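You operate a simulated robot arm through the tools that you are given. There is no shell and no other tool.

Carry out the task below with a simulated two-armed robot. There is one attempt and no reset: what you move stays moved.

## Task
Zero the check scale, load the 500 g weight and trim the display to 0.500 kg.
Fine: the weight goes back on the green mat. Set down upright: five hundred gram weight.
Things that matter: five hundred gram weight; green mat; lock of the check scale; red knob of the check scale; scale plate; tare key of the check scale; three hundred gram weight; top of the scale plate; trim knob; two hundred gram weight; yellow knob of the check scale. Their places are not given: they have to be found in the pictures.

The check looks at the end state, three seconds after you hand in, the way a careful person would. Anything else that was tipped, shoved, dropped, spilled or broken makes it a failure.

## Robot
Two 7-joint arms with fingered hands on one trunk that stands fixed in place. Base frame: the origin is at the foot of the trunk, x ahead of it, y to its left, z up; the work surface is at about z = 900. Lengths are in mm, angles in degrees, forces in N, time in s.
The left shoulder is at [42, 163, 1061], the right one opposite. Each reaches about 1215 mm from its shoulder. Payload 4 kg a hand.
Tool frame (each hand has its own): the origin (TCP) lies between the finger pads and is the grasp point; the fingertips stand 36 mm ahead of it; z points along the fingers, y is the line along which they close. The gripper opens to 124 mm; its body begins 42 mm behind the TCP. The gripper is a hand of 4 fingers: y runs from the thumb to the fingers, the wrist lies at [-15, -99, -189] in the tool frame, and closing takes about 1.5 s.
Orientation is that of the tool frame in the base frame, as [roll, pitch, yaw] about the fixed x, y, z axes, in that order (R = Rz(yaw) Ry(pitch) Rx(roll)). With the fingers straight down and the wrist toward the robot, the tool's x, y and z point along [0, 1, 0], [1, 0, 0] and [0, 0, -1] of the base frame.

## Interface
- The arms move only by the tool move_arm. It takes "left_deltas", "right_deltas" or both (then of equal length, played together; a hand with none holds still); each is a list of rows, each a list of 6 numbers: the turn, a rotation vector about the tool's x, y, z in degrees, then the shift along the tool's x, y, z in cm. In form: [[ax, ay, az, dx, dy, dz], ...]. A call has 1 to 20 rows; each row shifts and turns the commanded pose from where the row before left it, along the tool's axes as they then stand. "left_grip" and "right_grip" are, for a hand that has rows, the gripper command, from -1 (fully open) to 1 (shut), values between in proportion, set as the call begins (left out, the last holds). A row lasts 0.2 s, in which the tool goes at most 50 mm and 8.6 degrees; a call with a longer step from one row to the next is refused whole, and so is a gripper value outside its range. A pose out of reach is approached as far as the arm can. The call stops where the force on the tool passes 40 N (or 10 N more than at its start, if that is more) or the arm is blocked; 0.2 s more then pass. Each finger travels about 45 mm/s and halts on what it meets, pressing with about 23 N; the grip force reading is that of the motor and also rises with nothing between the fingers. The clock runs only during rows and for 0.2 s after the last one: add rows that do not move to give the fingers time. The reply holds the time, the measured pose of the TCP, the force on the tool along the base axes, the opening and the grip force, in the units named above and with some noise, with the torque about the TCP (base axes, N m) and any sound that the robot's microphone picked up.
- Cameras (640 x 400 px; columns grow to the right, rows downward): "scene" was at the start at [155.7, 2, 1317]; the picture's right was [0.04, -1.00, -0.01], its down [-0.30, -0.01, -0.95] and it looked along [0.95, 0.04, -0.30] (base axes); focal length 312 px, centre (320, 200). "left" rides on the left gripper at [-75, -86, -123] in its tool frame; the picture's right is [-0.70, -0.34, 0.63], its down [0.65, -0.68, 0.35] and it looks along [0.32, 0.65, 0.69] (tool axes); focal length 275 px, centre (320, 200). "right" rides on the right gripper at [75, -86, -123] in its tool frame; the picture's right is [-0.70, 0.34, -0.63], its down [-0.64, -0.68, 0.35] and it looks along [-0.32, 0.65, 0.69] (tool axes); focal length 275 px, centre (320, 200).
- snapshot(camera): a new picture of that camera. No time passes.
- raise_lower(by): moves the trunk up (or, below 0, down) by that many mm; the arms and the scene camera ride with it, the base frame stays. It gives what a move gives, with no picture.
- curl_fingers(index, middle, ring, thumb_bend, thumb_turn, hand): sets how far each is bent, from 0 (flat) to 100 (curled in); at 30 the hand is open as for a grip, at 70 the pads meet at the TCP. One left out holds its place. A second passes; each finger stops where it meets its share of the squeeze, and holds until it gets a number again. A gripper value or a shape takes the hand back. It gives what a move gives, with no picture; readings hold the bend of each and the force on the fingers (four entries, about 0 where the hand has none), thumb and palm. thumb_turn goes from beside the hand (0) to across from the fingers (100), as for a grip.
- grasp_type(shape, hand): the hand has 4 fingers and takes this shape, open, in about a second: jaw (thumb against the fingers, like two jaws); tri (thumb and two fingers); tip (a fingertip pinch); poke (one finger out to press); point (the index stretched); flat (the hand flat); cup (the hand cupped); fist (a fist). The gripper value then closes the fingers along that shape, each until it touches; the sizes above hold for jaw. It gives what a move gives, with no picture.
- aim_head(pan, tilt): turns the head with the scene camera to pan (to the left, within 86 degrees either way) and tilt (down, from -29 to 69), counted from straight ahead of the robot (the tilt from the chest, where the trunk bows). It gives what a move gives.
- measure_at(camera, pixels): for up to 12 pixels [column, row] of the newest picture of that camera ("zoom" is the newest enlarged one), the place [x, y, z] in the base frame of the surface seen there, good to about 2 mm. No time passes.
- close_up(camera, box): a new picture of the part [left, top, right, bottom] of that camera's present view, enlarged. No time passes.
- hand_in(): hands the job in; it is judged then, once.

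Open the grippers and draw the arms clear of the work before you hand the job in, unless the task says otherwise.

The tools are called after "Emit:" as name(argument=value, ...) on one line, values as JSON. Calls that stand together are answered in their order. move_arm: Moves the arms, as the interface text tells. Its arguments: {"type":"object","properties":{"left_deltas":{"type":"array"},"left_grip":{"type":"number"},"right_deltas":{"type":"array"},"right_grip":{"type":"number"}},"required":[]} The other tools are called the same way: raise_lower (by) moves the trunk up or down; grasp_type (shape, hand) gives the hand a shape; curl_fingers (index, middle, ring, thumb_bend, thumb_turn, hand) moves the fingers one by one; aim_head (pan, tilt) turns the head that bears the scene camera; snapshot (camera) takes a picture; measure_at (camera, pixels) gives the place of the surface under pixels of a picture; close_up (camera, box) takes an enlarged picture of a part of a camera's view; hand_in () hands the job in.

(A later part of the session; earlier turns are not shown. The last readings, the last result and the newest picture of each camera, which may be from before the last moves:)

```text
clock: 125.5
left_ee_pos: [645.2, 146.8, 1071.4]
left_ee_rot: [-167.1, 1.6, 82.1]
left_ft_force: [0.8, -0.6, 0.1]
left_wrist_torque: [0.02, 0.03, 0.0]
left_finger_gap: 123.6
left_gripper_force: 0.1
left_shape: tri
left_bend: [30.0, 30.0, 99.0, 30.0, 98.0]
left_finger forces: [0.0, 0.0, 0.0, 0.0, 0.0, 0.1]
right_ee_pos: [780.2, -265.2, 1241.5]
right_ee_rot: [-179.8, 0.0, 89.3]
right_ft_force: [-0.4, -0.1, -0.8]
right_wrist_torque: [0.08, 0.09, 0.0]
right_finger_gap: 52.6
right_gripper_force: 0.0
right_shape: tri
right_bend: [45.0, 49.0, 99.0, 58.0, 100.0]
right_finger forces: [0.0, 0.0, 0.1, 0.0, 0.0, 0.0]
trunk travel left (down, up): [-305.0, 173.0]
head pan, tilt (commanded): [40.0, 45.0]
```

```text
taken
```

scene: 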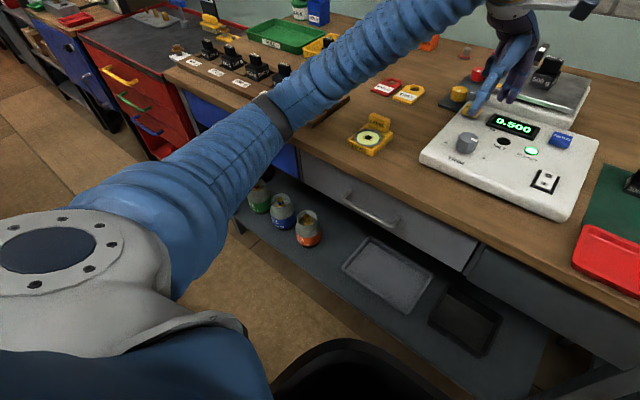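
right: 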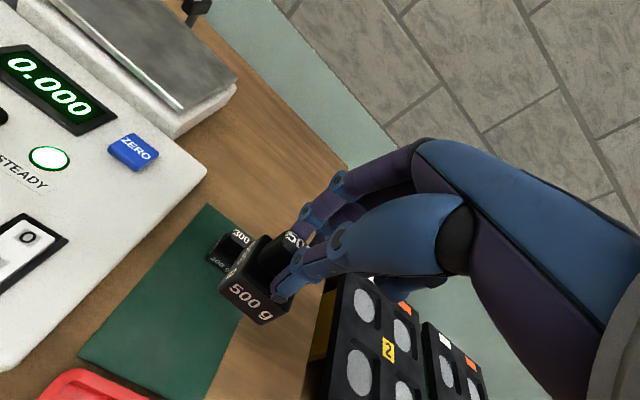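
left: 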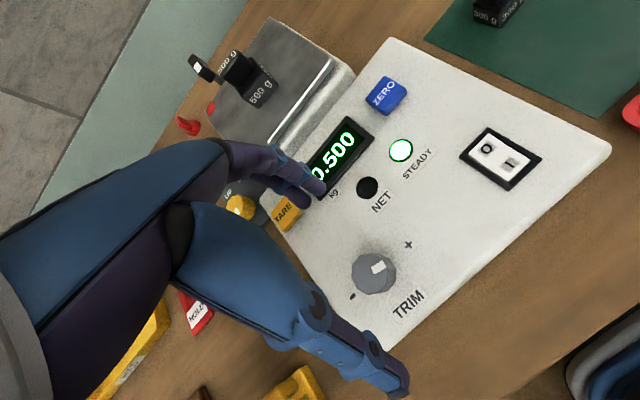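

Display 0.500 and the hand is clear above. The right hand reads 11 mm off in y, so I wait a moment and re-read for any remaining contact.

Emit:
move_arm(left_deltas=[[0, 0, 0, 0, 0, 0], [0, 0, 0, 0, 0, 0], [0, 0, 0, 0, 0, 0]])

Emit:
close_up(camera="scene", box=[200, 20, 420, 180])

Emit:
measure_at(camera="zoom", pixels=[[230, 220], [270, 255], [300, 200], [340, 160], [370, 210], [400, 190], [410, 230], [300, 270], [260, 130], [330, 230]])

```text
clock: 126.3
left_ee_pos: [646.1, 147.7, 1071.7]
left_ee_rot: [-167.1, 1.7, 82.0]
left_ft_force: [0.1, 0.3, 0.1]
left_wrist_torque: [0.0, 0.02, 0.0]
left_finger_gap: 123.7
left_gripper_force: 0.1
left_shape: tri
left_bend: [30.0, 30.0, 99.0, 30.0, 98.0]
left_finger forces: [0.1, 0.0, 0.0, 0.1, 0.0, 0.0]
right_ee_pos: [781.0, -262.6, 1243.1]
right_ee_rot: [-179.9, 0.0, 89.2]
right_ft_force: [-0.5, 1.2, -0.4]
right_wrist_torque: [0.02, 0.04, 0.0]
right_finger_gap: 52.2
right_gripper_force: 0.0
right_shape: tri
right_bend: [45.0, 49.0, 99.0, 58.0, 100.0]
right_finger forces: [0.0, 0.0, 0.1, 0.0, 0.1, 0.0]
trunk travel left (down, up): [-305.0, 173.0]
head pan, tilt (commanded): [40.0, 45.0]
```

```text
2.50 times, centred on (310, 100) of scene
```

zoom: 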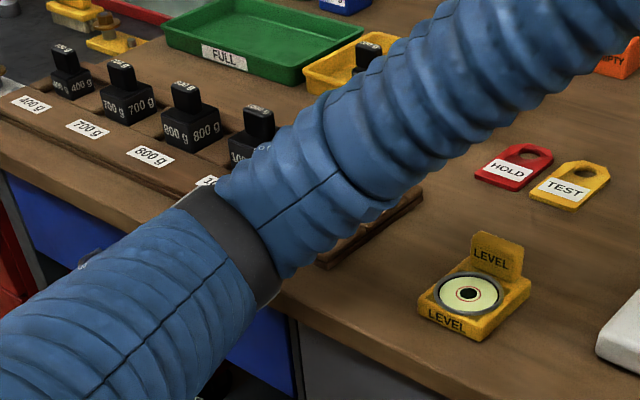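

```text
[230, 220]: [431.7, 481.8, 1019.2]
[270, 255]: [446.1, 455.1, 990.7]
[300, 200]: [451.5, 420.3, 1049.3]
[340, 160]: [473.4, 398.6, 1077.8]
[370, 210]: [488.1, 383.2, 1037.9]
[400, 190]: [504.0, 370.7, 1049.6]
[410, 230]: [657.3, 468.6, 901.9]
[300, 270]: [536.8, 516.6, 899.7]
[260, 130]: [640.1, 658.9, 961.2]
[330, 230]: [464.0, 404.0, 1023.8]
```

The elbow is now free above the bench (≈z 985) and nothing is touching. For more room I raise the trunk another 90 mm before bringing the left arm back.

Emit:
raise_lower(by=90)

Emit:
move_arm(left_deltas=[[0, 0, 0, 0, -0.45, -1.95], [0, 0, 0, 0, -0.45, -1.95], [-6.45, 0, -3.9, 0, 0, 0], [-6.45, 0, -3.9, 0, 0, 0], [0, 0, 0, 0, 0, -2.0], [0, 0, 0, 0, 0, -2.0]])

Emit:
snapshot(camera="scene")

```text
clock: 127.5
left_ee_pos: [645.6, 147.0, 1161.5]
left_ee_rot: [-167.1, 1.7, 82.1]
left_ft_force: [0.6, 0.7, 0.2]
left_wrist_torque: [0.0, -0.01, -0.03]
left_finger_gap: 123.8
left_gripper_force: 0.1
left_shape: tri
left_bend: [30.0, 30.0, 99.0, 30.0, 98.0]
left_finger forces: [0.0, 0.1, 0.0, 0.0, 0.0, 0.0]
right_ee_pos: [782.7, -263.8, 1331.9]
right_ee_rot: [-179.8, 0.0, 89.2]
right_ft_force: [0.0, 0.3, -1.1]
right_wrist_torque: [0.02, 0.0, 0.0]
right_finger_gap: 52.6
right_gripper_force: 0.0
right_shape: tri
right_bend: [45.0, 49.0, 99.0, 58.0, 100.0]
right_finger forces: [0.0, 0.0, 0.0, 0.0, 0.0, 0.0]
trunk travel left (down, up): [-395.0, 83.0]
head pan, tilt (commanded): [40.0, 45.0]
```

```text
clock: 128.9
left_ee_pos: [645.5, 149.0, 1240.9]
left_ee_rot: [-179.8, 0.8, 89.9]
left_ft_force: [0.6, 0.5, 0.3]
left_wrist_torque: [0.02, 0.01, 0.05]
left_finger_gap: 123.9
left_gripper_force: 0.0
left_shape: tri
left_bend: [30.0, 30.0, 99.0, 30.0, 98.0]
left_finger forces: [0.0, 0.1, 0.0, 0.0, 0.0, 0.1]
right_ee_pos: [780.9, -264.2, 1333.4]
right_ee_rot: [-180.0, 0.1, 89.2]
right_ft_force: [0.6, -1.5, -0.2]
right_wrist_torque: [-0.02, -0.03, 0.0]
right_finger_gap: 52.6
right_gripper_force: 0.1
right_shape: tri
right_bend: [45.0, 49.0, 99.0, 58.0, 100.0]
right_finger forces: [0.1, 0.0, 0.1, 0.1, 0.1, 0.0]
trunk travel left (down, up): [-395.0, 83.0]
head pan, tilt (commanded): [40.0, 45.0]
```

```text
taken
```

scene: 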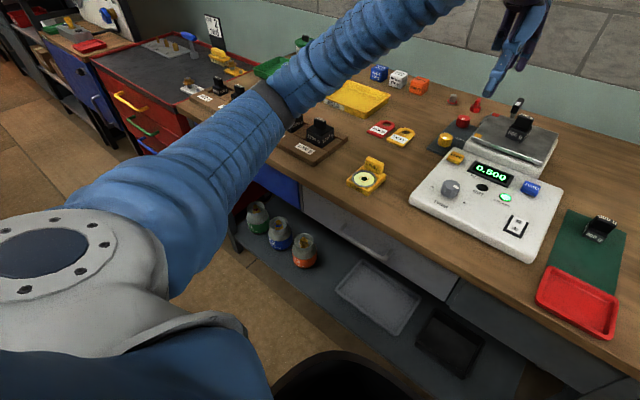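

All clear, display 0.500. I move the left hand up and back out to its start place.

Emit:
move_arm(left_deltas=[[0, 0, 0, 0, 0, -4.46], [0, 0, 0, 0, 0, -4.46], [0, 0, 0, 0, 0, -4.46], [0, 0, 0, 0, 0, -4.46], [0, 0, 0, 0, 0, -4.46], [0, 0, 0, 3.7, 2.99, 0], [0, 0, 0, 3.7, 2.99, 0], [0, 0, 0, 3.7, 2.99, 0], [0, 0, 0, 3.7, 2.99, 0]])

Emit:
snapshot(camera="scene")

```text
clock: 130.9
left_ee_pos: [769.8, 298.6, 1461.3]
left_ee_rot: [-179.9, 0.9, 89.9]
left_ft_force: [0.1, 0.6, 0.4]
left_wrist_torque: [0.0, 0.0, 0.04]
left_finger_gap: 123.6
left_gripper_force: 0.1
left_shape: tri
left_bend: [30.0, 30.0, 99.0, 30.0, 98.0]
left_finger forces: [0.0, 0.0, 0.0, 0.0, 0.0, 0.1]
right_ee_pos: [782.7, -262.3, 1331.6]
right_ee_rot: [-179.9, 0.0, 89.2]
right_ft_force: [0.4, 0.5, 0.0]
right_wrist_torque: [0.0, -0.01, -0.04]
right_finger_gap: 52.7
right_gripper_force: 0.0
right_shape: tri
right_bend: [45.0, 49.0, 99.0, 58.0, 100.0]
right_finger forces: [0.1, 0.0, 0.0, 0.1, 0.1, 0.0]
trunk travel left (down, up): [-395.0, 83.0]
head pan, tilt (commanded): [40.0, 45.0]
```

```text
taken
```

scene: 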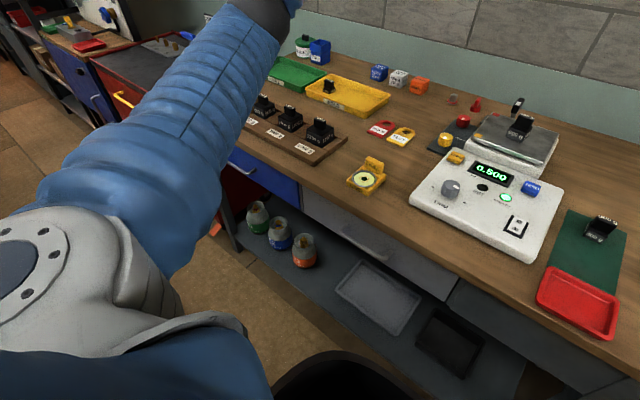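

The left arm is back in its upright start posture. I lower the trunk 170 mm to its start height and compare the scene with the first pictures.

Emit:
raise_lower(by=-170)

Emit:
aim_head(pan=2.1, tilt=8.4)

Emit:
snapshot(camera="scene")

Emit:
close_up(camera="scene", box=[190, 200, 370, 360])

Emit:
close_up(camera="scene", box=[0, 200, 200, 380])

```text
clock: 132.8
left_ee_pos: [767.4, 299.8, 1292.8]
left_ee_rot: [-179.9, 0.9, 89.8]
left_ft_force: [0.4, 0.1, 0.5]
left_wrist_torque: [0.01, -0.01, -0.03]
left_finger_gap: 124.1
left_gripper_force: 0.0
left_shape: tri
left_bend: [30.0, 30.0, 99.0, 30.0, 98.0]
left_finger forces: [0.0, 0.0, 0.1, 0.0, 0.0, 0.0]
right_ee_pos: [780.4, -263.0, 1163.7]
right_ee_rot: [-179.9, -0.1, 89.2]
right_ft_force: [0.2, -0.4, 0.1]
right_wrist_torque: [0.01, 0.01, 0.01]
right_finger_gap: 52.7
right_gripper_force: 0.1
right_shape: tri
right_bend: [45.0, 49.0, 99.0, 58.0, 100.0]
right_finger forces: [0.1, 0.0, 0.0, 0.1, 0.0, 0.0]
trunk travel left (down, up): [-225.0, 253.0]
head pan, tilt (commanded): [40.0, 45.0]
```

```text
clock: 133.9
left_ee_pos: [768.5, 299.4, 1291.2]
left_ee_rot: [-179.8, 0.8, 89.8]
left_ft_force: [0.0, 0.4, 0.2]
left_wrist_torque: [0.0, 0.0, 0.0]
left_finger_gap: 123.8
left_gripper_force: 0.1
left_shape: tri
left_bend: [30.0, 30.0, 99.0, 30.0, 98.0]
left_finger forces: [0.0, 0.0, 0.0, 0.1, 0.0, 0.0]
right_ee_pos: [780.4, -263.3, 1162.1]
right_ee_rot: [-179.8, 0.0, 89.2]
right_ft_force: [0.9, -0.9, 0.0]
right_wrist_torque: [0.02, -0.01, -0.01]
right_finger_gap: 52.4
right_gripper_force: 0.1
right_shape: tri
right_bend: [45.0, 49.0, 99.0, 58.0, 100.0]
right_finger forces: [0.0, 0.1, 0.0, 0.1, 0.1, 0.0]
trunk travel left (down, up): [-225.0, 253.0]
head pan, tilt (commanded): [2.1, 8.4]
```

```text
taken
```

scene: 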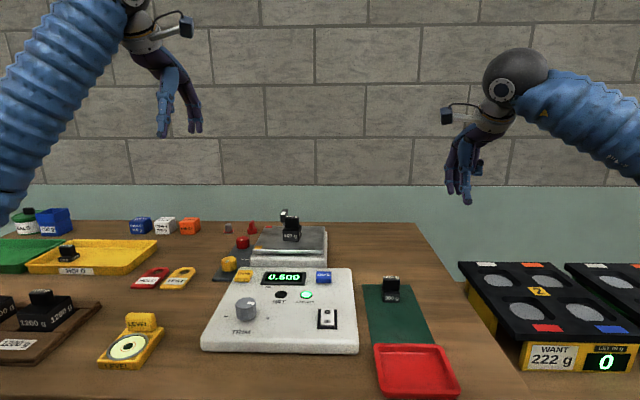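

```text
2.50 times, centred on (280, 280) of scene
```

zoom: 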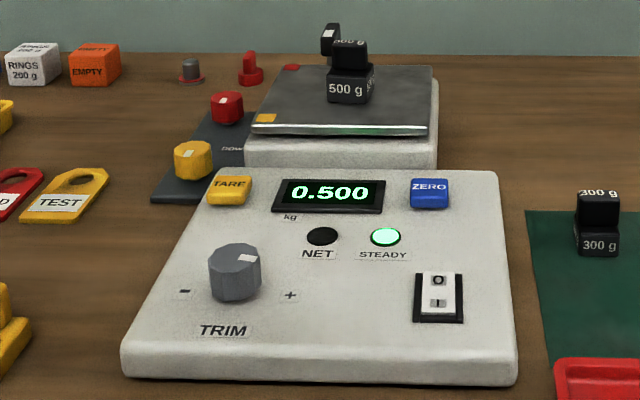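

```text
2.22 times, centred on (100, 290) of scene
```

zoom: 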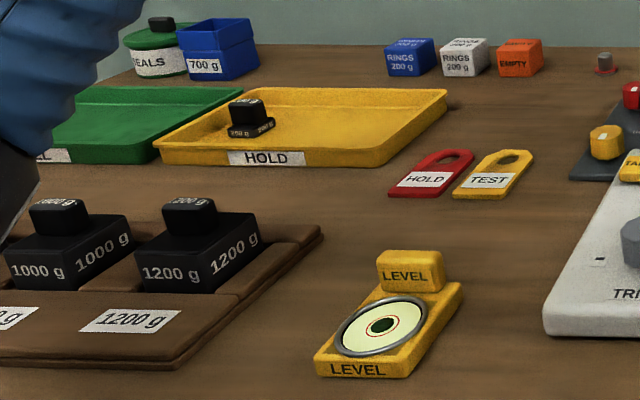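

Everything matches the first pictures and the display shows 0.500. I zoom on the knob to see its final pointer angle.

Emit:
close_up(camera="scene", box=[225, 285, 265, 325])

Emit:
close_up(camera="scene", box=[260, 205, 320, 255])

Emit:
measure_at(camera="zoom", pixels=[[280, 225], [345, 225], [380, 225], [310, 270], [290, 140], [350, 140], [380, 140], [320, 110], [290, 170], [370, 170]])

```text
10.00 times, centred on (245, 305) of scene
```

zoom: 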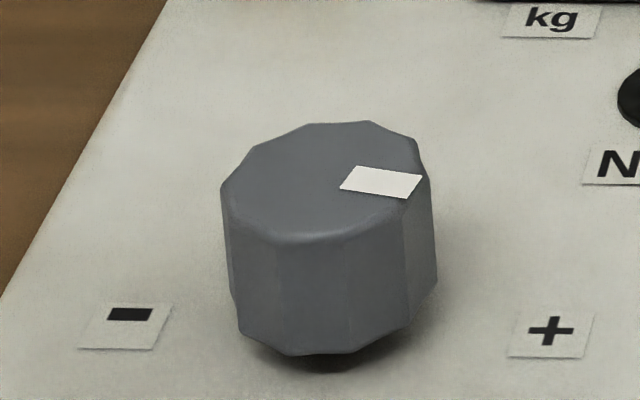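

```text
8.00 times, centred on (290, 230) of scene
```

zoom: 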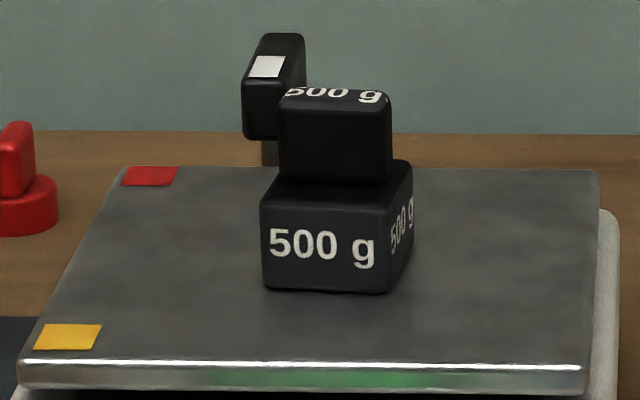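

```text
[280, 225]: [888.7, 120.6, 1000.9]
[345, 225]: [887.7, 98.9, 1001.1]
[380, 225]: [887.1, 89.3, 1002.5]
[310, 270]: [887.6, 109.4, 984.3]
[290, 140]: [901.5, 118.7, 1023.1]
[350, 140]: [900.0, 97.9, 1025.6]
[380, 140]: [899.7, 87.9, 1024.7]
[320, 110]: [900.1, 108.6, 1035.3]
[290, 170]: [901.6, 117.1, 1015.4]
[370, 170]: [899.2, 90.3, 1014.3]
```

The pointer has moved ~10° further, centred in the step; the weight stands upright at about (909.5,103.5). Now the right hand goes back above the weight, tilted −12.9° as in the good regrasp.

Emit:
move_arm(right_deltas=[[0, 0, -0.8, 0, 0, 0], [0, 0, 0, 4.5625, 1.5075, -0.156], [0, 0, 0, 4.5625, 1.5075, -0.156], [0, 0, 0, 4.5625, 1.5075, -0.156], [0, 0, 0, 4.5625, 1.5075, -0.156], [0, 0, 0, 4.5625, 1.5075, -0.156], [0, 0, 0, 4.5625, 1.5075, -0.156], [0, 0, 0, 4.5625, 1.5075, -0.156], [0, 0, 0, 4.5625, 1.5075, -0.156], [-4.3, 0, 0, 0, 0, 0], [-4.3, 0, 0, 0, 0, 0], [-4.3, 0, 0, 0, 0, 0], [0, 0, 0, 0, 0, 0], [0, 0, 0, 0, 0, 0]])

Emit:
snapshot(camera="right")

```text
clock: 136.9
left_ee_pos: [767.6, 300.5, 1292.9]
left_ee_rot: [-179.8, 0.8, 89.8]
left_ft_force: [-0.7, 0.9, -0.5]
left_wrist_torque: [0.01, 0.02, -0.01]
left_finger_gap: 123.8
left_gripper_force: 0.0
left_shape: tri
left_bend: [30.0, 30.0, 99.0, 30.0, 98.0]
left_finger forces: [0.0, 0.1, 0.1, 0.1, 0.0, 0.1]
right_ee_pos: [901.8, 103.4, 1176.0]
right_ee_rot: [167.1, 0.0, 90.0]
right_ft_force: [-0.3, -0.4, 0.2]
right_wrist_torque: [0.0, -0.02, -0.03]
right_finger_gap: 52.4
right_gripper_force: 0.0
right_shape: tri
right_bend: [45.0, 49.0, 99.0, 58.0, 100.0]
right_finger forces: [0.0, 0.0, 0.0, 0.0, 0.0, 0.0]
trunk travel left (down, up): [-225.0, 253.0]
head pan, tilt (commanded): [2.1, 8.4]
```

```text
taken
```

right: 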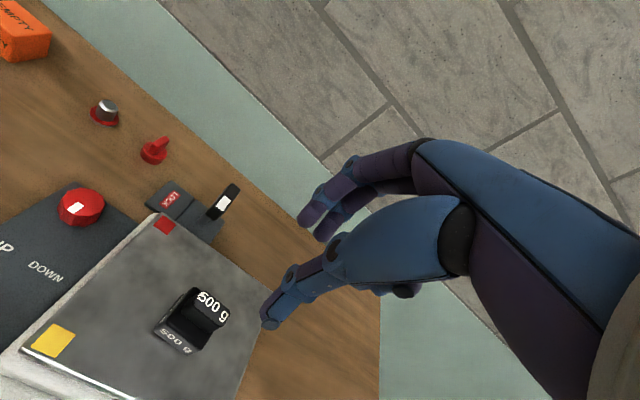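

Hand at (902,103,1176), tilt 167°. I lower 100 mm and check the alignment.

Emit:
move_arm(right_deltas=[[0, 0, 0, -0.1, -0.743, 3.25], [0, 0, 0, 0, -0.743, 3.25], [0, 0, 0, 0, -0.743, 3.25], [0, 0, 0, 0, 0, 0]])

Emit:
close_up(camera="right", box=[180, 160, 380, 360])

Emit:
close_up(camera="scene", box=[260, 195, 320, 255])

```text
clock: 137.9
left_ee_pos: [767.5, 300.0, 1291.7]
left_ee_rot: [-179.9, 0.6, 89.7]
left_ft_force: [0.6, -0.3, -0.2]
left_wrist_torque: [0.03, -0.01, 0.02]
left_finger_gap: 123.7
left_gripper_force: 0.0
left_shape: tri
left_bend: [30.0, 30.0, 99.0, 30.0, 98.0]
left_finger forces: [0.1, 0.0, 0.1, 0.0, 0.1, 0.1]
right_ee_pos: [904.1, 101.7, 1077.1]
right_ee_rot: [167.1, 0.0, 89.9]
right_ft_force: [-0.1, -1.1, -0.3]
right_wrist_torque: [-0.04, -0.03, -0.01]
right_finger_gap: 52.5
right_gripper_force: 0.0
right_shape: tri
right_bend: [45.0, 49.0, 99.0, 58.0, 100.0]
right_finger forces: [0.0, 0.1, 0.1, 0.1, 0.0, 0.0]
trunk travel left (down, up): [-225.0, 253.0]
head pan, tilt (commanded): [2.1, 8.4]
```

```text
2.00 times, centred on (280, 260) of right
```

zoom: 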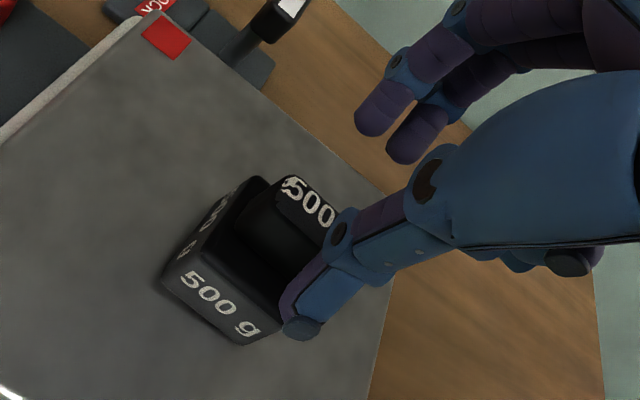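

```text
6.67 times, centred on (290, 225) of scene
```

zoom: 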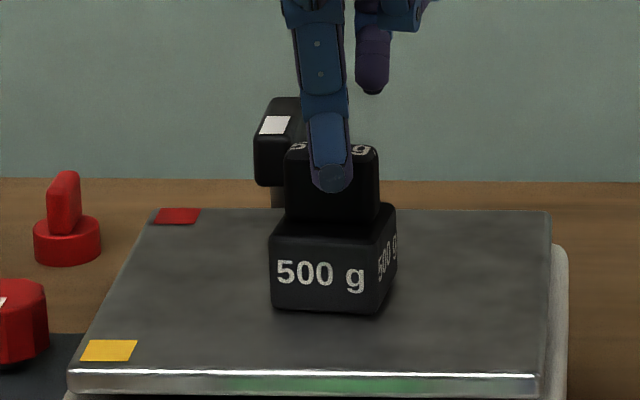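

I descend 26 mm more and compare with the earlier good grasp picture (bar text near (365,165) in the zoom).

Emit:
move_arm(right_deltas=[[0, 0, 0, 0, -0.29, 1.27], [0, 0, 0, 0, -0.29, 1.27], [0, 0, 0, 0, 0, 0]])

Emit:
close_up(camera="right", box=[180, 160, 380, 360])

Emit:
close_up(camera="scene", box=[260, 195, 320, 255])

```text
clock: 138.7
left_ee_pos: [768.5, 300.0, 1292.9]
left_ee_rot: [-179.8, 0.8, 89.8]
left_ft_force: [0.0, 0.1, 0.6]
left_wrist_torque: [0.0, -0.01, -0.03]
left_finger_gap: 124.0
left_gripper_force: 0.1
left_shape: tri
left_bend: [30.0, 30.0, 99.0, 30.0, 98.0]
left_finger forces: [0.1, 0.0, 0.1, 0.1, 0.0, 0.1]
right_ee_pos: [903.8, 100.1, 1048.9]
right_ee_rot: [167.2, 0.0, 90.1]
right_ft_force: [-0.6, 0.0, 0.2]
right_wrist_torque: [0.0, -0.01, 0.01]
right_finger_gap: 52.6
right_gripper_force: 0.0
right_shape: tri
right_bend: [45.0, 49.0, 99.0, 58.0, 100.0]
right_finger forces: [0.0, 0.0, 0.1, 0.0, 0.0, 0.1]
trunk travel left (down, up): [-225.0, 253.0]
head pan, tilt (commanded): [2.1, 8.4]
```

```text
2.00 times, centred on (280, 260) of right
```

zoom: 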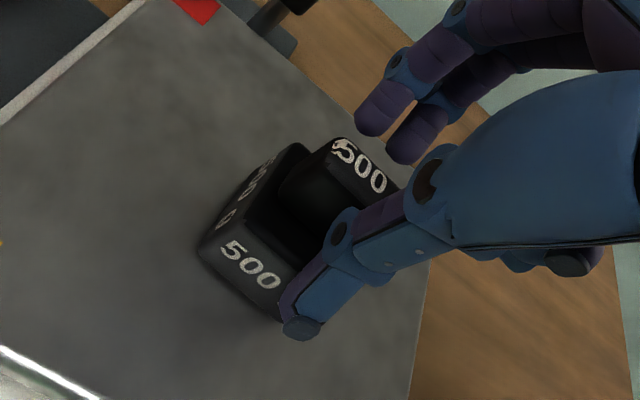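

```text
6.67 times, centred on (290, 225) of scene
```

zoom: 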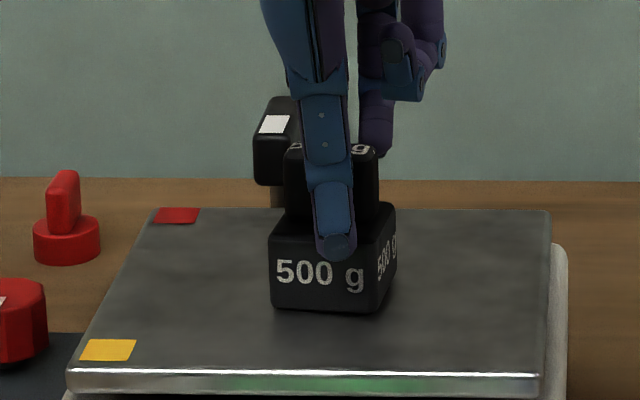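

The alignment nearly equals the earlier grasp; I nudge 2 mm back and 1 mm left, then close the grip.

Emit:
move_arm(right_deltas=[[0, 0, 0, 0.1, -0.195, -0.045], [0, 0, 0, 0, 0, 0]])

Emit:
move_arm(right_deltas=[[0, 0, 0, 0, 0, 0], [0, 0, 0, 0, 0, 0], [0, 0, 0, 0, 0, 0], [0, 0, 0, 0, 0, 0], [0, 0, 0, 0, 0, 0], [0, 0, 0, 0, 0, 0], [0, 0, 0, 0, 0, 0]], right_grip=1.0)

Emit:
close_up(camera="right", box=[180, 160, 380, 360])

Emit:
close_up(camera="scene", box=[220, 180, 360, 300])

```text
clock: 139.3
left_ee_pos: [767.5, 299.5, 1290.8]
left_ee_rot: [-179.8, 0.7, 89.9]
left_ft_force: [0.5, -0.6, 0.0]
left_wrist_torque: [-0.01, -0.01, 0.01]
left_finger_gap: 123.9
left_gripper_force: 0.0
left_shape: tri
left_bend: [30.0, 30.0, 99.0, 30.0, 98.0]
left_finger forces: [0.0, 0.0, 0.0, 0.0, 0.0, 0.0]
right_ee_pos: [900.9, 100.5, 1048.9]
right_ee_rot: [167.2, 0.1, 90.0]
right_ft_force: [-0.2, 0.2, 0.7]
right_wrist_torque: [0.03, 0.0, 0.02]
right_finger_gap: 52.7
right_gripper_force: 0.0
right_shape: tri
right_bend: [45.0, 49.0, 99.0, 58.0, 100.0]
right_finger forces: [0.0, 0.0, 0.0, 0.0, 0.0, 0.0]
trunk travel left (down, up): [-225.0, 253.0]
head pan, tilt (commanded): [2.1, 8.4]
```

```text
clock: 140.9
left_ee_pos: [766.8, 299.1, 1293.2]
left_ee_rot: [-179.8, 0.8, 89.8]
left_ft_force: [0.0, 0.6, -0.6]
left_wrist_torque: [-0.01, -0.01, -0.06]
left_finger_gap: 123.8
left_gripper_force: 0.0
left_shape: tri
left_bend: [30.0, 30.0, 99.0, 30.0, 98.0]
left_finger forces: [0.0, 0.0, 0.0, 0.0, 0.0, 0.1]
right_ee_pos: [901.1, 101.2, 1049.6]
right_ee_rot: [167.1, -0.1, 90.0]
right_ft_force: [2.1, 0.0, 9.9]
right_wrist_torque: [-0.04, -0.28, -0.02]
right_finger_gap: 16.7
right_gripper_force: 23.1
right_shape: tri
right_bend: [64.0, 66.0, 100.0, 64.0, 100.0]
right_finger forces: [14.3, 13.5, 0.1, 0.0, 27.2, 0.1]
trunk travel left (down, up): [-225.0, 253.0]
head pan, tilt (commanded): [2.1, 8.4]
```

```text
2.00 times, centred on (280, 260) of right
```

zoom: 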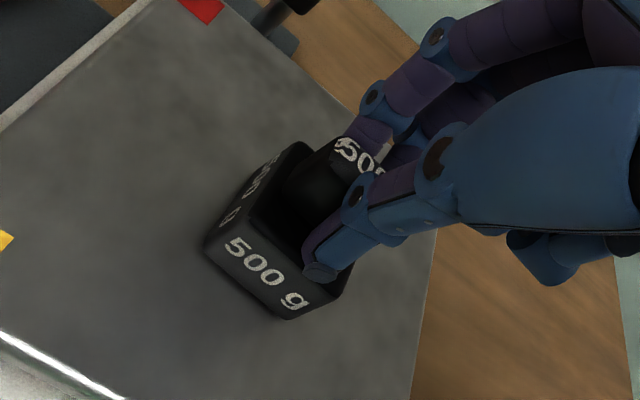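

```text
3.33 times, centred on (290, 240) of scene
```

zoom: 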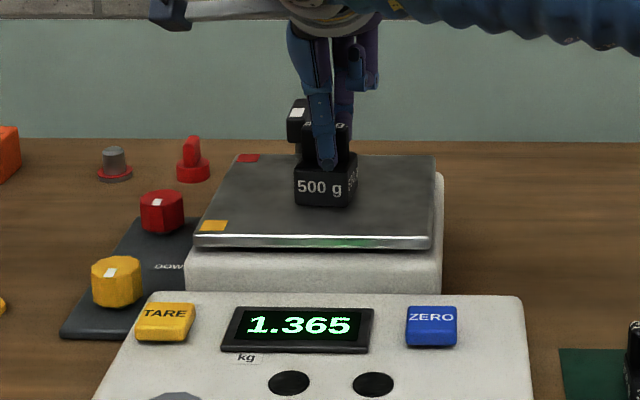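

Gripped just like before. I lift slowly 24 mm and measure the tilt.

Emit:
move_arm(right_deltas=[[0, 0, 0, 0, 0.045, -0.195], [0, 0, 0, 0, 0.067, -0.29], [0, 0, 0, 0, 0.111, -0.4875], [0, 0, 0, 0, 0.111, -0.4875], [0, 0, 0, 0, 0.111, -0.4875], [0, 0, 0, 0, 0.111, -0.4875], [0, 0, 0, 0, 0, 0]])

Emit:
close_up(camera="scene", box=[275, 205, 305, 240])

Emit:
measure_at(camera="zoom", pixels=[[230, 215], [230, 255], [230, 300], [370, 220], [370, 255], [370, 305], [300, 220], [300, 300], [260, 80], [260, 140]])

```text
clock: 142.5
left_ee_pos: [768.8, 300.0, 1290.8]
left_ee_rot: [-179.9, 0.7, 89.8]
left_ft_force: [-0.8, 0.2, 0.1]
left_wrist_torque: [-0.01, 0.02, -0.05]
left_finger_gap: 123.9
left_gripper_force: 0.1
left_shape: tri
left_bend: [30.0, 30.0, 99.0, 30.0, 98.0]
left_finger forces: [0.0, 0.0, 0.0, 0.1, 0.0, 0.0]
right_ee_pos: [899.9, 102.5, 1073.8]
right_ee_rot: [167.1, -0.1, 90.0]
right_ft_force: [0.1, 0.7, -5.0]
right_wrist_torque: [-0.03, 0.06, 0.01]
right_finger_gap: 15.3
right_gripper_force: 22.9
right_shape: tri
right_bend: [65.0, 67.0, 100.0, 64.0, 100.0]
right_finger forces: [12.8, 11.9, 0.0, 0.0, 25.5, 0.0]
trunk travel left (down, up): [-225.0, 253.0]
head pan, tilt (commanded): [2.1, 8.4]
```

```text
11.43 times, centred on (290, 222) of scene
```

zoom: 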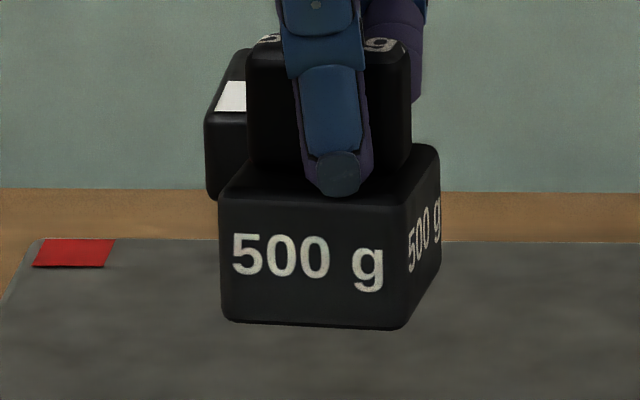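

```text
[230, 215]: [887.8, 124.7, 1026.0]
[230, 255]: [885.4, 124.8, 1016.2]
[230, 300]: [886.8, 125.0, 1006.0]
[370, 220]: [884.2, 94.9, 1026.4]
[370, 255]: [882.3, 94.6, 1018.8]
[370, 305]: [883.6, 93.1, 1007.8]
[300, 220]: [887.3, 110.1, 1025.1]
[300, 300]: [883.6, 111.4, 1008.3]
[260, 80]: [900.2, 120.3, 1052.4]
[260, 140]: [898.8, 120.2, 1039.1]
```

It hangs level within ~4°. I raise 32 mm and carry it back over the mat spot.

Emit:
move_arm(right_deltas=[[0, 0, 0, 0, 0.357, -1.56], [0, 0, 0, 0, 0.357, -1.56], [0, 0, 0, -2.617, -2.622, -0.596], [0, 0, 0, -2.617, -2.622, -0.596], [0, 0, 0, -2.617, -2.622, -0.596], [0, 0, 0, -2.617, -2.622, -0.596], [0, 0, 0, -2.617, -2.622, -0.596], [0, 0, 0, -2.617, -2.622, -0.596], [0, 0, 0, -2.617, -2.622, -0.596], [0, 0, 0, -2.617, -2.622, -0.596], [0, 0, 0, -2.617, -2.622, -0.596], [0, 0, 0, 0, 0, 0]])

Emit:
aim_head(pan=-8, tilt=25)

Emit:
snapshot(camera="scene")

Emit:
close_up(camera="scene", box=[315, 115, 365, 175])

Emit:
measure_at(camera="zoom", pixels=[[265, 240], [265, 265], [265, 285], [355, 240], [355, 265], [355, 285], [310, 245], [310, 290], [310, 305]])

```text
clock: 145.1
left_ee_pos: [769.6, 299.9, 1290.5]
left_ee_rot: [-179.8, 0.8, 89.7]
left_ft_force: [0.2, 0.6, -0.3]
left_wrist_torque: [0.02, 0.04, 0.02]
left_finger_gap: 123.8
left_gripper_force: 0.0
left_shape: tri
left_bend: [30.0, 30.0, 99.0, 30.0, 98.0]
left_finger forces: [0.0, 0.0, 0.0, 0.1, 0.1, 0.0]
right_ee_pos: [658.3, -136.0, 1104.7]
right_ee_rot: [167.3, -0.1, 90.0]
right_ft_force: [-0.6, 0.5, -4.9]
right_wrist_torque: [-0.04, 0.05, 0.01]
right_finger_gap: 15.4
right_gripper_force: 23.5
right_shape: tri
right_bend: [65.0, 67.0, 100.0, 64.0, 100.0]
right_finger forces: [12.8, 11.9, 0.1, 0.0, 25.8, 0.0]
trunk travel left (down, up): [-225.0, 253.0]
head pan, tilt (commanded): [2.1, 8.4]
```

```text
clock: 145.9
left_ee_pos: [768.4, 299.7, 1291.8]
left_ee_rot: [-179.8, 0.8, 89.9]
left_ft_force: [-0.5, 0.7, -0.3]
left_wrist_torque: [0.02, 0.0, -0.04]
left_finger_gap: 123.6
left_gripper_force: 0.0
left_shape: tri
left_bend: [30.0, 30.0, 99.0, 30.0, 98.0]
left_finger forces: [0.0, 0.0, 0.1, 0.0, 0.0, 0.1]
right_ee_pos: [657.8, -135.7, 1105.3]
right_ee_rot: [167.2, 0.0, 89.9]
right_ft_force: [0.6, -0.6, -5.3]
right_wrist_torque: [0.02, 0.04, 0.03]
right_finger_gap: 15.6
right_gripper_force: 23.1
right_shape: tri
right_bend: [65.0, 67.0, 100.0, 64.0, 100.0]
right_finger forces: [12.8, 11.8, 0.1, 0.1, 26.1, 0.1]
trunk travel left (down, up): [-225.0, 253.0]
head pan, tilt (commanded): [-8.0, 25.0]
```

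```text
taken
```

scene: 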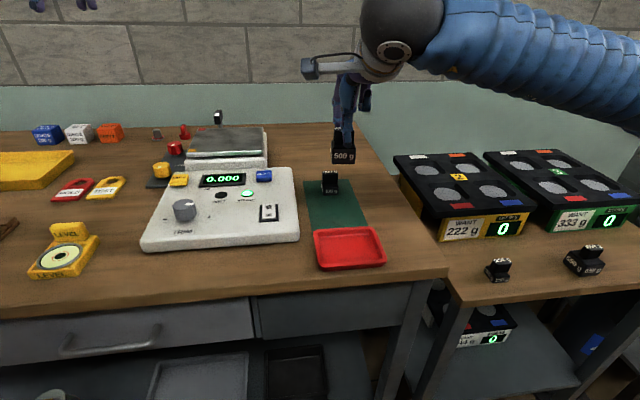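

```text
6.67 times, centred on (340, 145) of scene
```

zoom: 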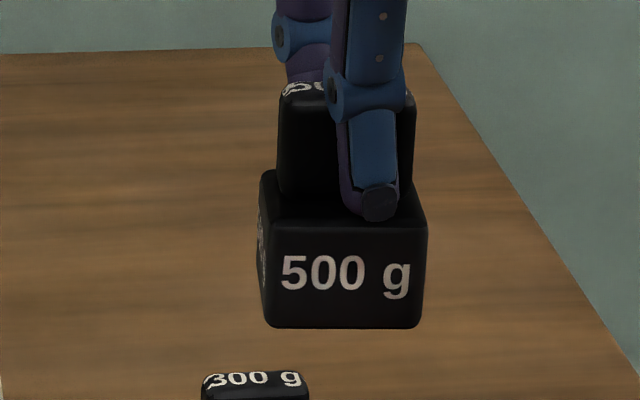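

```text
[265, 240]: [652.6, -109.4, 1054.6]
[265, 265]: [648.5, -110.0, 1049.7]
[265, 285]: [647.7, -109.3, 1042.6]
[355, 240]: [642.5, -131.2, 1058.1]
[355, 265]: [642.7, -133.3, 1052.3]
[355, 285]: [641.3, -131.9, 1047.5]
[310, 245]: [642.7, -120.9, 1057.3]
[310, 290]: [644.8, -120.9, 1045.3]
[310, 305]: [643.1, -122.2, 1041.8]
```

Unloaded reading 0.000 again. The block is over (663.5,−130), level. I lower 122 mm, then fine steps.

Emit:
move_arm(right_deltas=[[0, 0, 0, 0, -0.557, 2.437], [0, 0, 0, 0, -0.557, 2.437], [0, 0, 0, 0, -0.557, 2.437], [0, 0, 0, 0, -0.557, 2.437], [0, 0, 0, 0, -0.3, 1.31], [0, 0, 0, 0, -0.19, 0.83], [0, 0, 0, 0, 0, 0]])

Emit:
close_up(camera="scene", box=[295, 140, 375, 230])

```text
clock: 147.5
left_ee_pos: [768.3, 300.5, 1291.5]
left_ee_rot: [-179.8, 0.8, 89.8]
left_ft_force: [0.2, 0.0, 0.5]
left_wrist_torque: [-0.03, 0.03, -0.02]
left_finger_gap: 123.9
left_gripper_force: 0.1
left_shape: tri
left_bend: [30.0, 30.0, 99.0, 30.0, 98.0]
left_finger forces: [0.0, 0.0, 0.0, 0.0, 0.0, 0.1]
right_ee_pos: [659.5, -134.4, 983.5]
right_ee_rot: [167.2, 0.0, 90.0]
right_ft_force: [0.3, -1.1, -4.9]
right_wrist_torque: [-0.03, 0.01, -0.01]
right_finger_gap: 15.0
right_gripper_force: 23.1
right_shape: tri
right_bend: [65.0, 67.0, 100.0, 64.0, 100.0]
right_finger forces: [12.7, 11.7, 0.0, 0.0, 26.4, 0.0]
trunk travel left (down, up): [-225.0, 253.0]
head pan, tilt (commanded): [-8.0, 25.0]
```

```text
4.44 times, centred on (335, 185) of scene
```

zoom: 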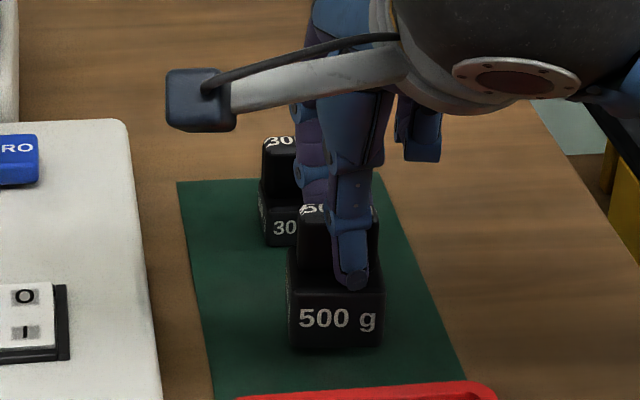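

Still ~10 mm above the mat. I step down 1.3 mm per row.

Emit:
move_arm(right_deltas=[[0, 0, 0, 0, -0.029, 0.127], [0, 0, 0, 0, -0.029, 0.127], [0, 0, 0, 0, -0.029, 0.127], [0, 0, 0, 0, -0.029, 0.127], [0, 0, 0, 0, -0.029, 0.127], [0, 0, 0, 0, 0, 0]])

Emit:
close_up(camera="scene", box=[295, 140, 375, 230])

```text
clock: 148.9
left_ee_pos: [768.6, 300.2, 1290.8]
left_ee_rot: [-179.8, 0.8, 89.9]
left_ft_force: [-0.2, 0.2, 1.0]
left_wrist_torque: [0.01, 0.01, -0.01]
left_finger_gap: 123.9
left_gripper_force: 0.0
left_shape: tri
left_bend: [30.0, 30.0, 99.0, 30.0, 98.0]
left_finger forces: [0.0, 0.1, 0.1, 0.1, 0.0, 0.0]
right_ee_pos: [658.6, -133.2, 977.1]
right_ee_rot: [167.3, 0.0, 90.0]
right_ft_force: [0.6, 0.1, -4.6]
right_wrist_torque: [0.0, 0.02, 0.0]
right_finger_gap: 15.3
right_gripper_force: 22.4
right_shape: tri
right_bend: [65.0, 67.0, 100.0, 64.0, 100.0]
right_finger forces: [12.7, 11.7, 0.0, 0.0, 26.5, 0.0]
trunk travel left (down, up): [-225.0, 253.0]
head pan, tilt (commanded): [-8.0, 25.0]
```

```text
4.44 times, centred on (335, 185) of scene
```

zoom: 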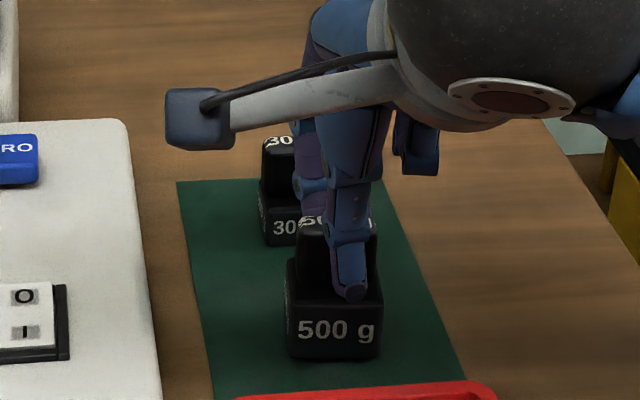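

No contact yet (−4.6 N). I continue with 1 mm steps.

Emit:
move_arm(right_deltas=[[0, 0, 0, 0, -0.022, 0.0975], [0, 0, 0, 0, -0.022, 0.0975], [0, 0, 0, 0, 0, 0]])

```text
clock: 149.7
left_ee_pos: [767.6, 299.9, 1290.6]
left_ee_rot: [-179.9, 0.8, 89.9]
left_ft_force: [0.5, -0.3, -0.1]
left_wrist_torque: [-0.02, 0.01, -0.03]
left_finger_gap: 123.7
left_gripper_force: 0.0
left_shape: tri
left_bend: [30.0, 30.0, 99.0, 30.0, 98.0]
left_finger forces: [0.0, 0.0, 0.0, 0.0, 0.0, 0.0]
right_ee_pos: [657.1, -134.5, 975.8]
right_ee_rot: [167.1, 0.0, 90.0]
right_ft_force: [-1.4, 0.2, -1.1]
right_wrist_torque: [-0.01, 0.05, 0.0]
right_finger_gap: 15.3
right_gripper_force: 23.2
right_shape: tri
right_bend: [65.0, 67.0, 100.0, 64.0, 100.0]
right_finger forces: [12.4, 11.6, 0.0, 0.0, 29.3, 0.1]
trunk travel left (down, up): [-225.0, 253.0]
head pan, tilt (commanded): [-8.0, 25.0]
```

Contact began (−1.1 N). One more 0.7 mm so the mat carries the full weight.

Emit:
move_arm(right_deltas=[[0, 0, 0, 0, -0.016, 0.068], [0, 0, 0, 0, 0, 0], [0, 0, 0, 0, 0, 0]])

Emit:
close_up(camera="right", box=[180, 160, 380, 360])

```text
clock: 150.5
left_ee_pos: [768.0, 299.6, 1292.8]
left_ee_rot: [-179.9, 0.8, 89.8]
left_ft_force: [0.2, -0.1, 0.3]
left_wrist_torque: [-0.05, -0.03, 0.0]
left_finger_gap: 123.5
left_gripper_force: 0.0
left_shape: tri
left_bend: [30.0, 30.0, 99.0, 30.0, 98.0]
left_finger forces: [0.1, 0.1, 0.0, 0.0, 0.0, 0.0]
right_ee_pos: [656.7, -134.4, 976.0]
right_ee_rot: [167.2, 0.1, 90.0]
right_ft_force: [-2.8, 2.1, 9.8]
right_wrist_torque: [0.01, -0.07, 0.04]
right_finger_gap: 15.7
right_gripper_force: 23.1
right_shape: tri
right_bend: [65.0, 67.0, 100.0, 64.0, 100.0]
right_finger forces: [12.4, 11.7, 0.1, 0.0, 37.0, 0.0]
trunk travel left (down, up): [-225.0, 253.0]
head pan, tilt (commanded): [-8.0, 25.0]
```

```text
2.00 times, centred on (280, 260) of right
```

zoom: 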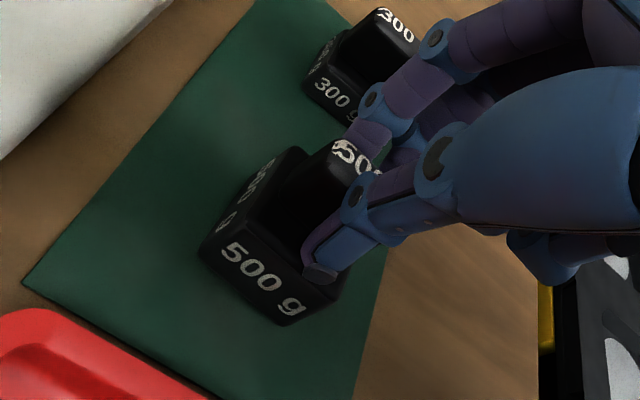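

Pressing ~10 N now; I ease up 2.2 mm to near zero load before opening.

Emit:
move_arm(right_deltas=[[0, 0, 0, 0, 0.0245, -0.107], [0, 0, 0, 0, 0.0245, -0.107], [0, 0, 0, 0, 0, 0]])

```text
clock: 151.3
left_ee_pos: [767.4, 299.9, 1290.1]
left_ee_rot: [-179.7, 0.8, 89.7]
left_ft_force: [1.0, 0.8, -0.1]
left_wrist_torque: [-0.04, 0.02, 0.01]
left_finger_gap: 123.8
left_gripper_force: 0.1
left_shape: tri
left_bend: [30.0, 30.0, 99.0, 30.0, 98.0]
left_finger forces: [0.0, 0.1, 0.1, 0.1, 0.1, 0.0]
right_ee_pos: [658.1, -134.1, 976.5]
right_ee_rot: [167.3, 0.0, 89.8]
right_ft_force: [0.0, 1.0, -2.6]
right_wrist_torque: [-0.02, -0.06, -0.01]
right_finger_gap: 15.4
right_gripper_force: 23.1
right_shape: tri
right_bend: [65.0, 67.0, 100.0, 64.0, 100.0]
right_finger forces: [12.9, 12.1, 0.0, 0.0, 26.6, 0.0]
trunk travel left (down, up): [-225.0, 253.0]
head pan, tilt (commanded): [-8.0, 25.0]
```

The mat carries about half, so it rests on it. I open the fingers to 52 mm.

Emit:
move_arm(right_deltas=[[0, 0, 0, 0, -0.007, 0.03], [0, 0, 0, 0, 0, 0], [0, 0, 0, 0, 0, 0], [0, 0, 0, 0, 0, 0], [0, 0, 0, 0, 0, 0], [0, 0, 0, 0, 0, 0]], right_grip=0.15)

Emit:
close_up(camera="right", box=[180, 160, 380, 360])

Emit:
close_up(camera="scene", box=[295, 140, 375, 230])

```text
clock: 152.7
left_ee_pos: [768.5, 300.6, 1290.7]
left_ee_rot: [-179.7, 0.8, 89.9]
left_ft_force: [-0.1, -0.1, 0.8]
left_wrist_torque: [0.02, 0.03, -0.02]
left_finger_gap: 123.9
left_gripper_force: 0.0
left_shape: tri
left_bend: [30.0, 30.0, 99.0, 30.0, 98.0]
left_finger forces: [0.0, 0.0, 0.0, 0.1, 0.1, 0.0]
right_ee_pos: [656.9, -133.7, 976.1]
right_ee_rot: [167.1, 0.0, 90.0]
right_ft_force: [0.0, 0.5, -0.2]
right_wrist_torque: [0.03, 0.0, -0.01]
right_finger_gap: 52.6
right_gripper_force: 0.0
right_shape: tri
right_bend: [45.0, 49.0, 99.0, 58.0, 100.0]
right_finger forces: [0.1, 0.0, 0.0, 0.0, 0.1, 0.0]
trunk travel left (down, up): [-225.0, 253.0]
head pan, tilt (commanded): [-8.0, 25.0]
```

```text
2.00 times, centred on (280, 260) of right
```

zoom: 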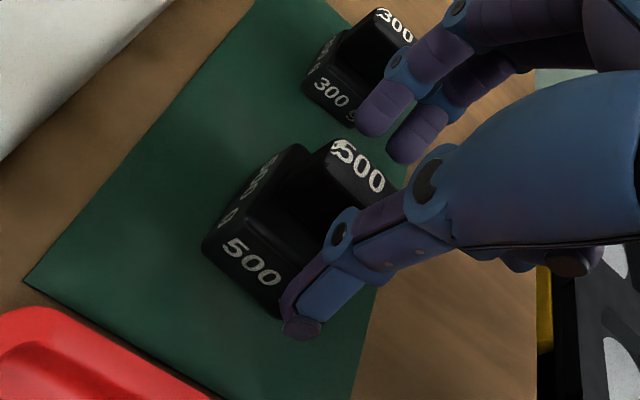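

```text
4.44 times, centred on (335, 185) of scene
```

zoom: 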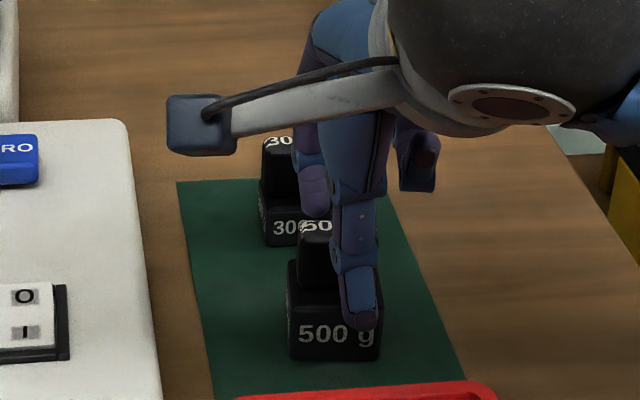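

Released, zero force, weight upright. I retreat straight up, level the hand, move off to the right and open it.

Emit:
move_arm(right_deltas=[[0, 0, 0, 0, 0.223, -0.975], [0, 0, 0, 0, 0.446, -1.95], [0, 0, 0, 0, 0.446, -1.95], [0, 0, 0, 0, 0.892, -3.9], [0, 0, 0, 0, 0.892, -3.9], [4.3, 0, 0, 0, 0, 0], [4.3, 0, 0, 0, 0, 0], [4.3, 0, 0, 0, 0, 0], [0, 0, 0, 0, 0, -4.5], [0, 0, 0, 0, 0, -4.5], [0, 0, 0, 0, 0, -4.5], [0, 0, 0, 0, 0, -4.5]])

Emit:
move_arm(right_deltas=[[0, 0, 0, -3.2, 2.4, 0], [0, 0, 0, -3.2, 2.4, 0], [0, 0, 0, -3.2, 2.4, 0], [0, 0, 0, -3.2, 2.4, 0], [0, 0, 0, -3.2, 2.4, 0], [0, 0, 0, 0, 0, 0], [0, 0, 0, 0, 0, 0]], right_grip=-1)

Emit:
aim_head(pan=2.1, tilt=8.4)

Emit:
snapshot(camera="scene")

Emit:
close_up(camera="scene", box=[350, 260, 470, 400])

Emit:
close_up(camera="scene", box=[190, 200, 370, 360])

Emit:
close_up(camera="scene", box=[0, 200, 200, 380])

```text
clock: 155.3
left_ee_pos: [767.8, 301.0, 1292.7]
left_ee_rot: [-179.9, 0.8, 89.8]
left_ft_force: [-0.7, -0.4, -0.6]
left_wrist_torque: [-0.02, 0.0, -0.03]
left_finger_gap: 123.6
left_gripper_force: 0.1
left_shape: tri
left_bend: [30.0, 30.0, 99.0, 30.0, 98.0]
left_finger forces: [0.0, 0.1, 0.0, 0.0, 0.0, 0.0]
right_ee_pos: [658.6, -130.9, 1289.5]
right_ee_rot: [180.0, 0.0, 90.0]
right_ft_force: [-0.1, -0.8, -0.4]
right_wrist_torque: [-0.01, -0.02, 0.0]
right_finger_gap: 52.2
right_gripper_force: 0.0
right_shape: tri
right_bend: [45.0, 49.0, 99.0, 58.0, 100.0]
right_finger forces: [0.0, 0.0, 0.1, 0.0, 0.0, 0.1]
trunk travel left (down, up): [-225.0, 253.0]
head pan, tilt (commanded): [-8.0, 25.0]
```

```text
clock: 156.9
left_ee_pos: [768.9, 298.5, 1291.5]
left_ee_rot: [-179.8, 0.7, 89.8]
left_ft_force: [-1.0, -0.3, -0.1]
left_wrist_torque: [-0.02, -0.02, 0.03]
left_finger_gap: 123.9
left_gripper_force: 0.0
left_shape: tri
left_bend: [30.0, 30.0, 99.0, 30.0, 98.0]
left_finger forces: [0.0, 0.0, 0.1, 0.1, 0.0, 0.1]
right_ee_pos: [779.1, -297.0, 1286.9]
right_ee_rot: [-179.9, 0.1, 90.1]
right_ft_force: [0.8, -0.3, 0.3]
right_wrist_torque: [-0.04, 0.0, 0.0]
right_finger_gap: 123.9
right_gripper_force: 0.1
right_shape: tri
right_bend: [30.0, 30.0, 99.0, 30.0, 98.0]
right_finger forces: [0.0, 0.1, 0.0, 0.0, 0.0, 0.1]
trunk travel left (down, up): [-225.0, 253.0]
head pan, tilt (commanded): [-8.0, 25.0]
```

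```text
clock: 157.7
left_ee_pos: [768.6, 299.9, 1292.7]
left_ee_rot: [-179.9, 0.8, 89.8]
left_ft_force: [0.1, -0.4, -0.4]
left_wrist_torque: [-0.01, 0.01, -0.04]
left_finger_gap: 123.9
left_gripper_force: 0.0
left_shape: tri
left_bend: [30.0, 30.0, 99.0, 30.0, 98.0]
left_finger forces: [0.0, 0.0, 0.0, 0.0, 0.0, 0.1]
right_ee_pos: [777.3, -294.9, 1288.3]
right_ee_rot: [-179.9, 0.0, 90.0]
right_ft_force: [0.2, 0.2, -0.2]
right_wrist_torque: [-0.01, -0.02, 0.0]
right_finger_gap: 123.7
right_gripper_force: 0.0
right_shape: tri
right_bend: [30.0, 30.0, 99.0, 30.0, 98.0]
right_finger forces: [0.0, 0.0, 0.0, 0.1, 0.0, 0.0]
trunk travel left (down, up): [-225.0, 253.0]
head pan, tilt (commanded): [2.1, 8.4]
```

```text
taken
```

scene: 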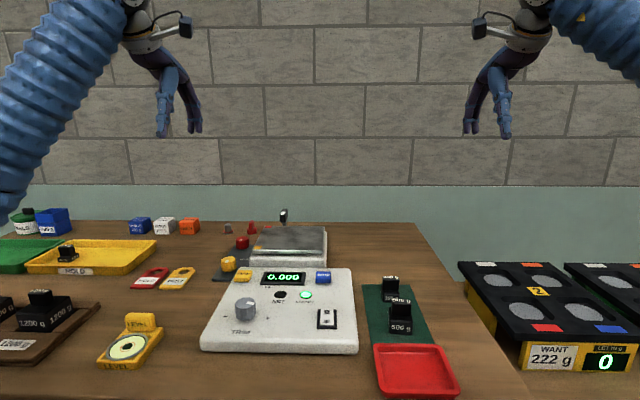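

```text
2.86 times, centred on (410, 330) of scene
```

zoom: 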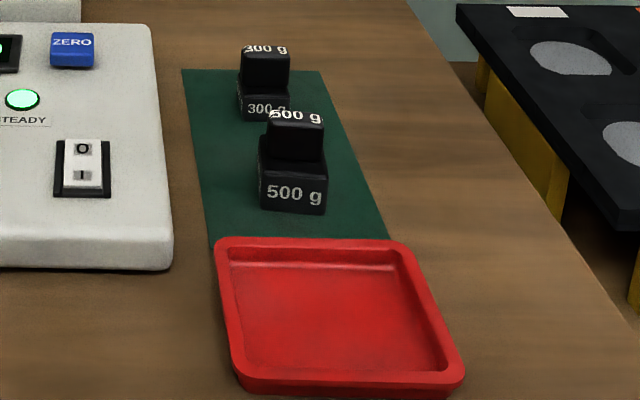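

```text
2.50 times, centred on (280, 280) of scene
```

zoom: 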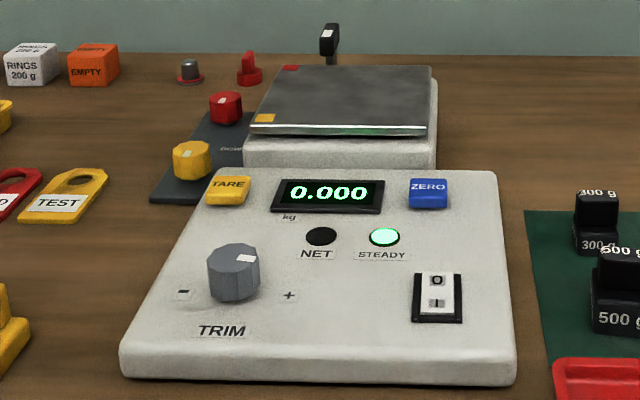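

```text
2.22 times, centred on (100, 290) of scene
```

zoom: 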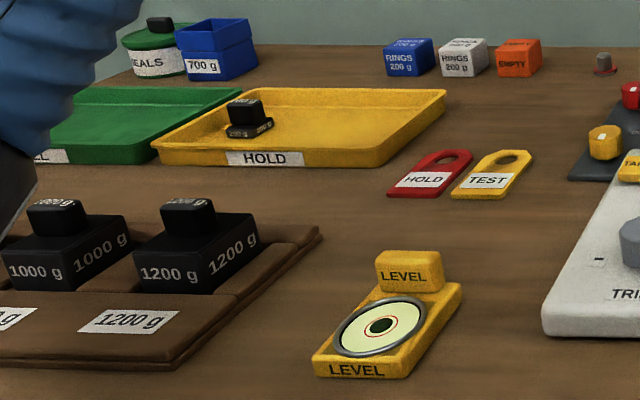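

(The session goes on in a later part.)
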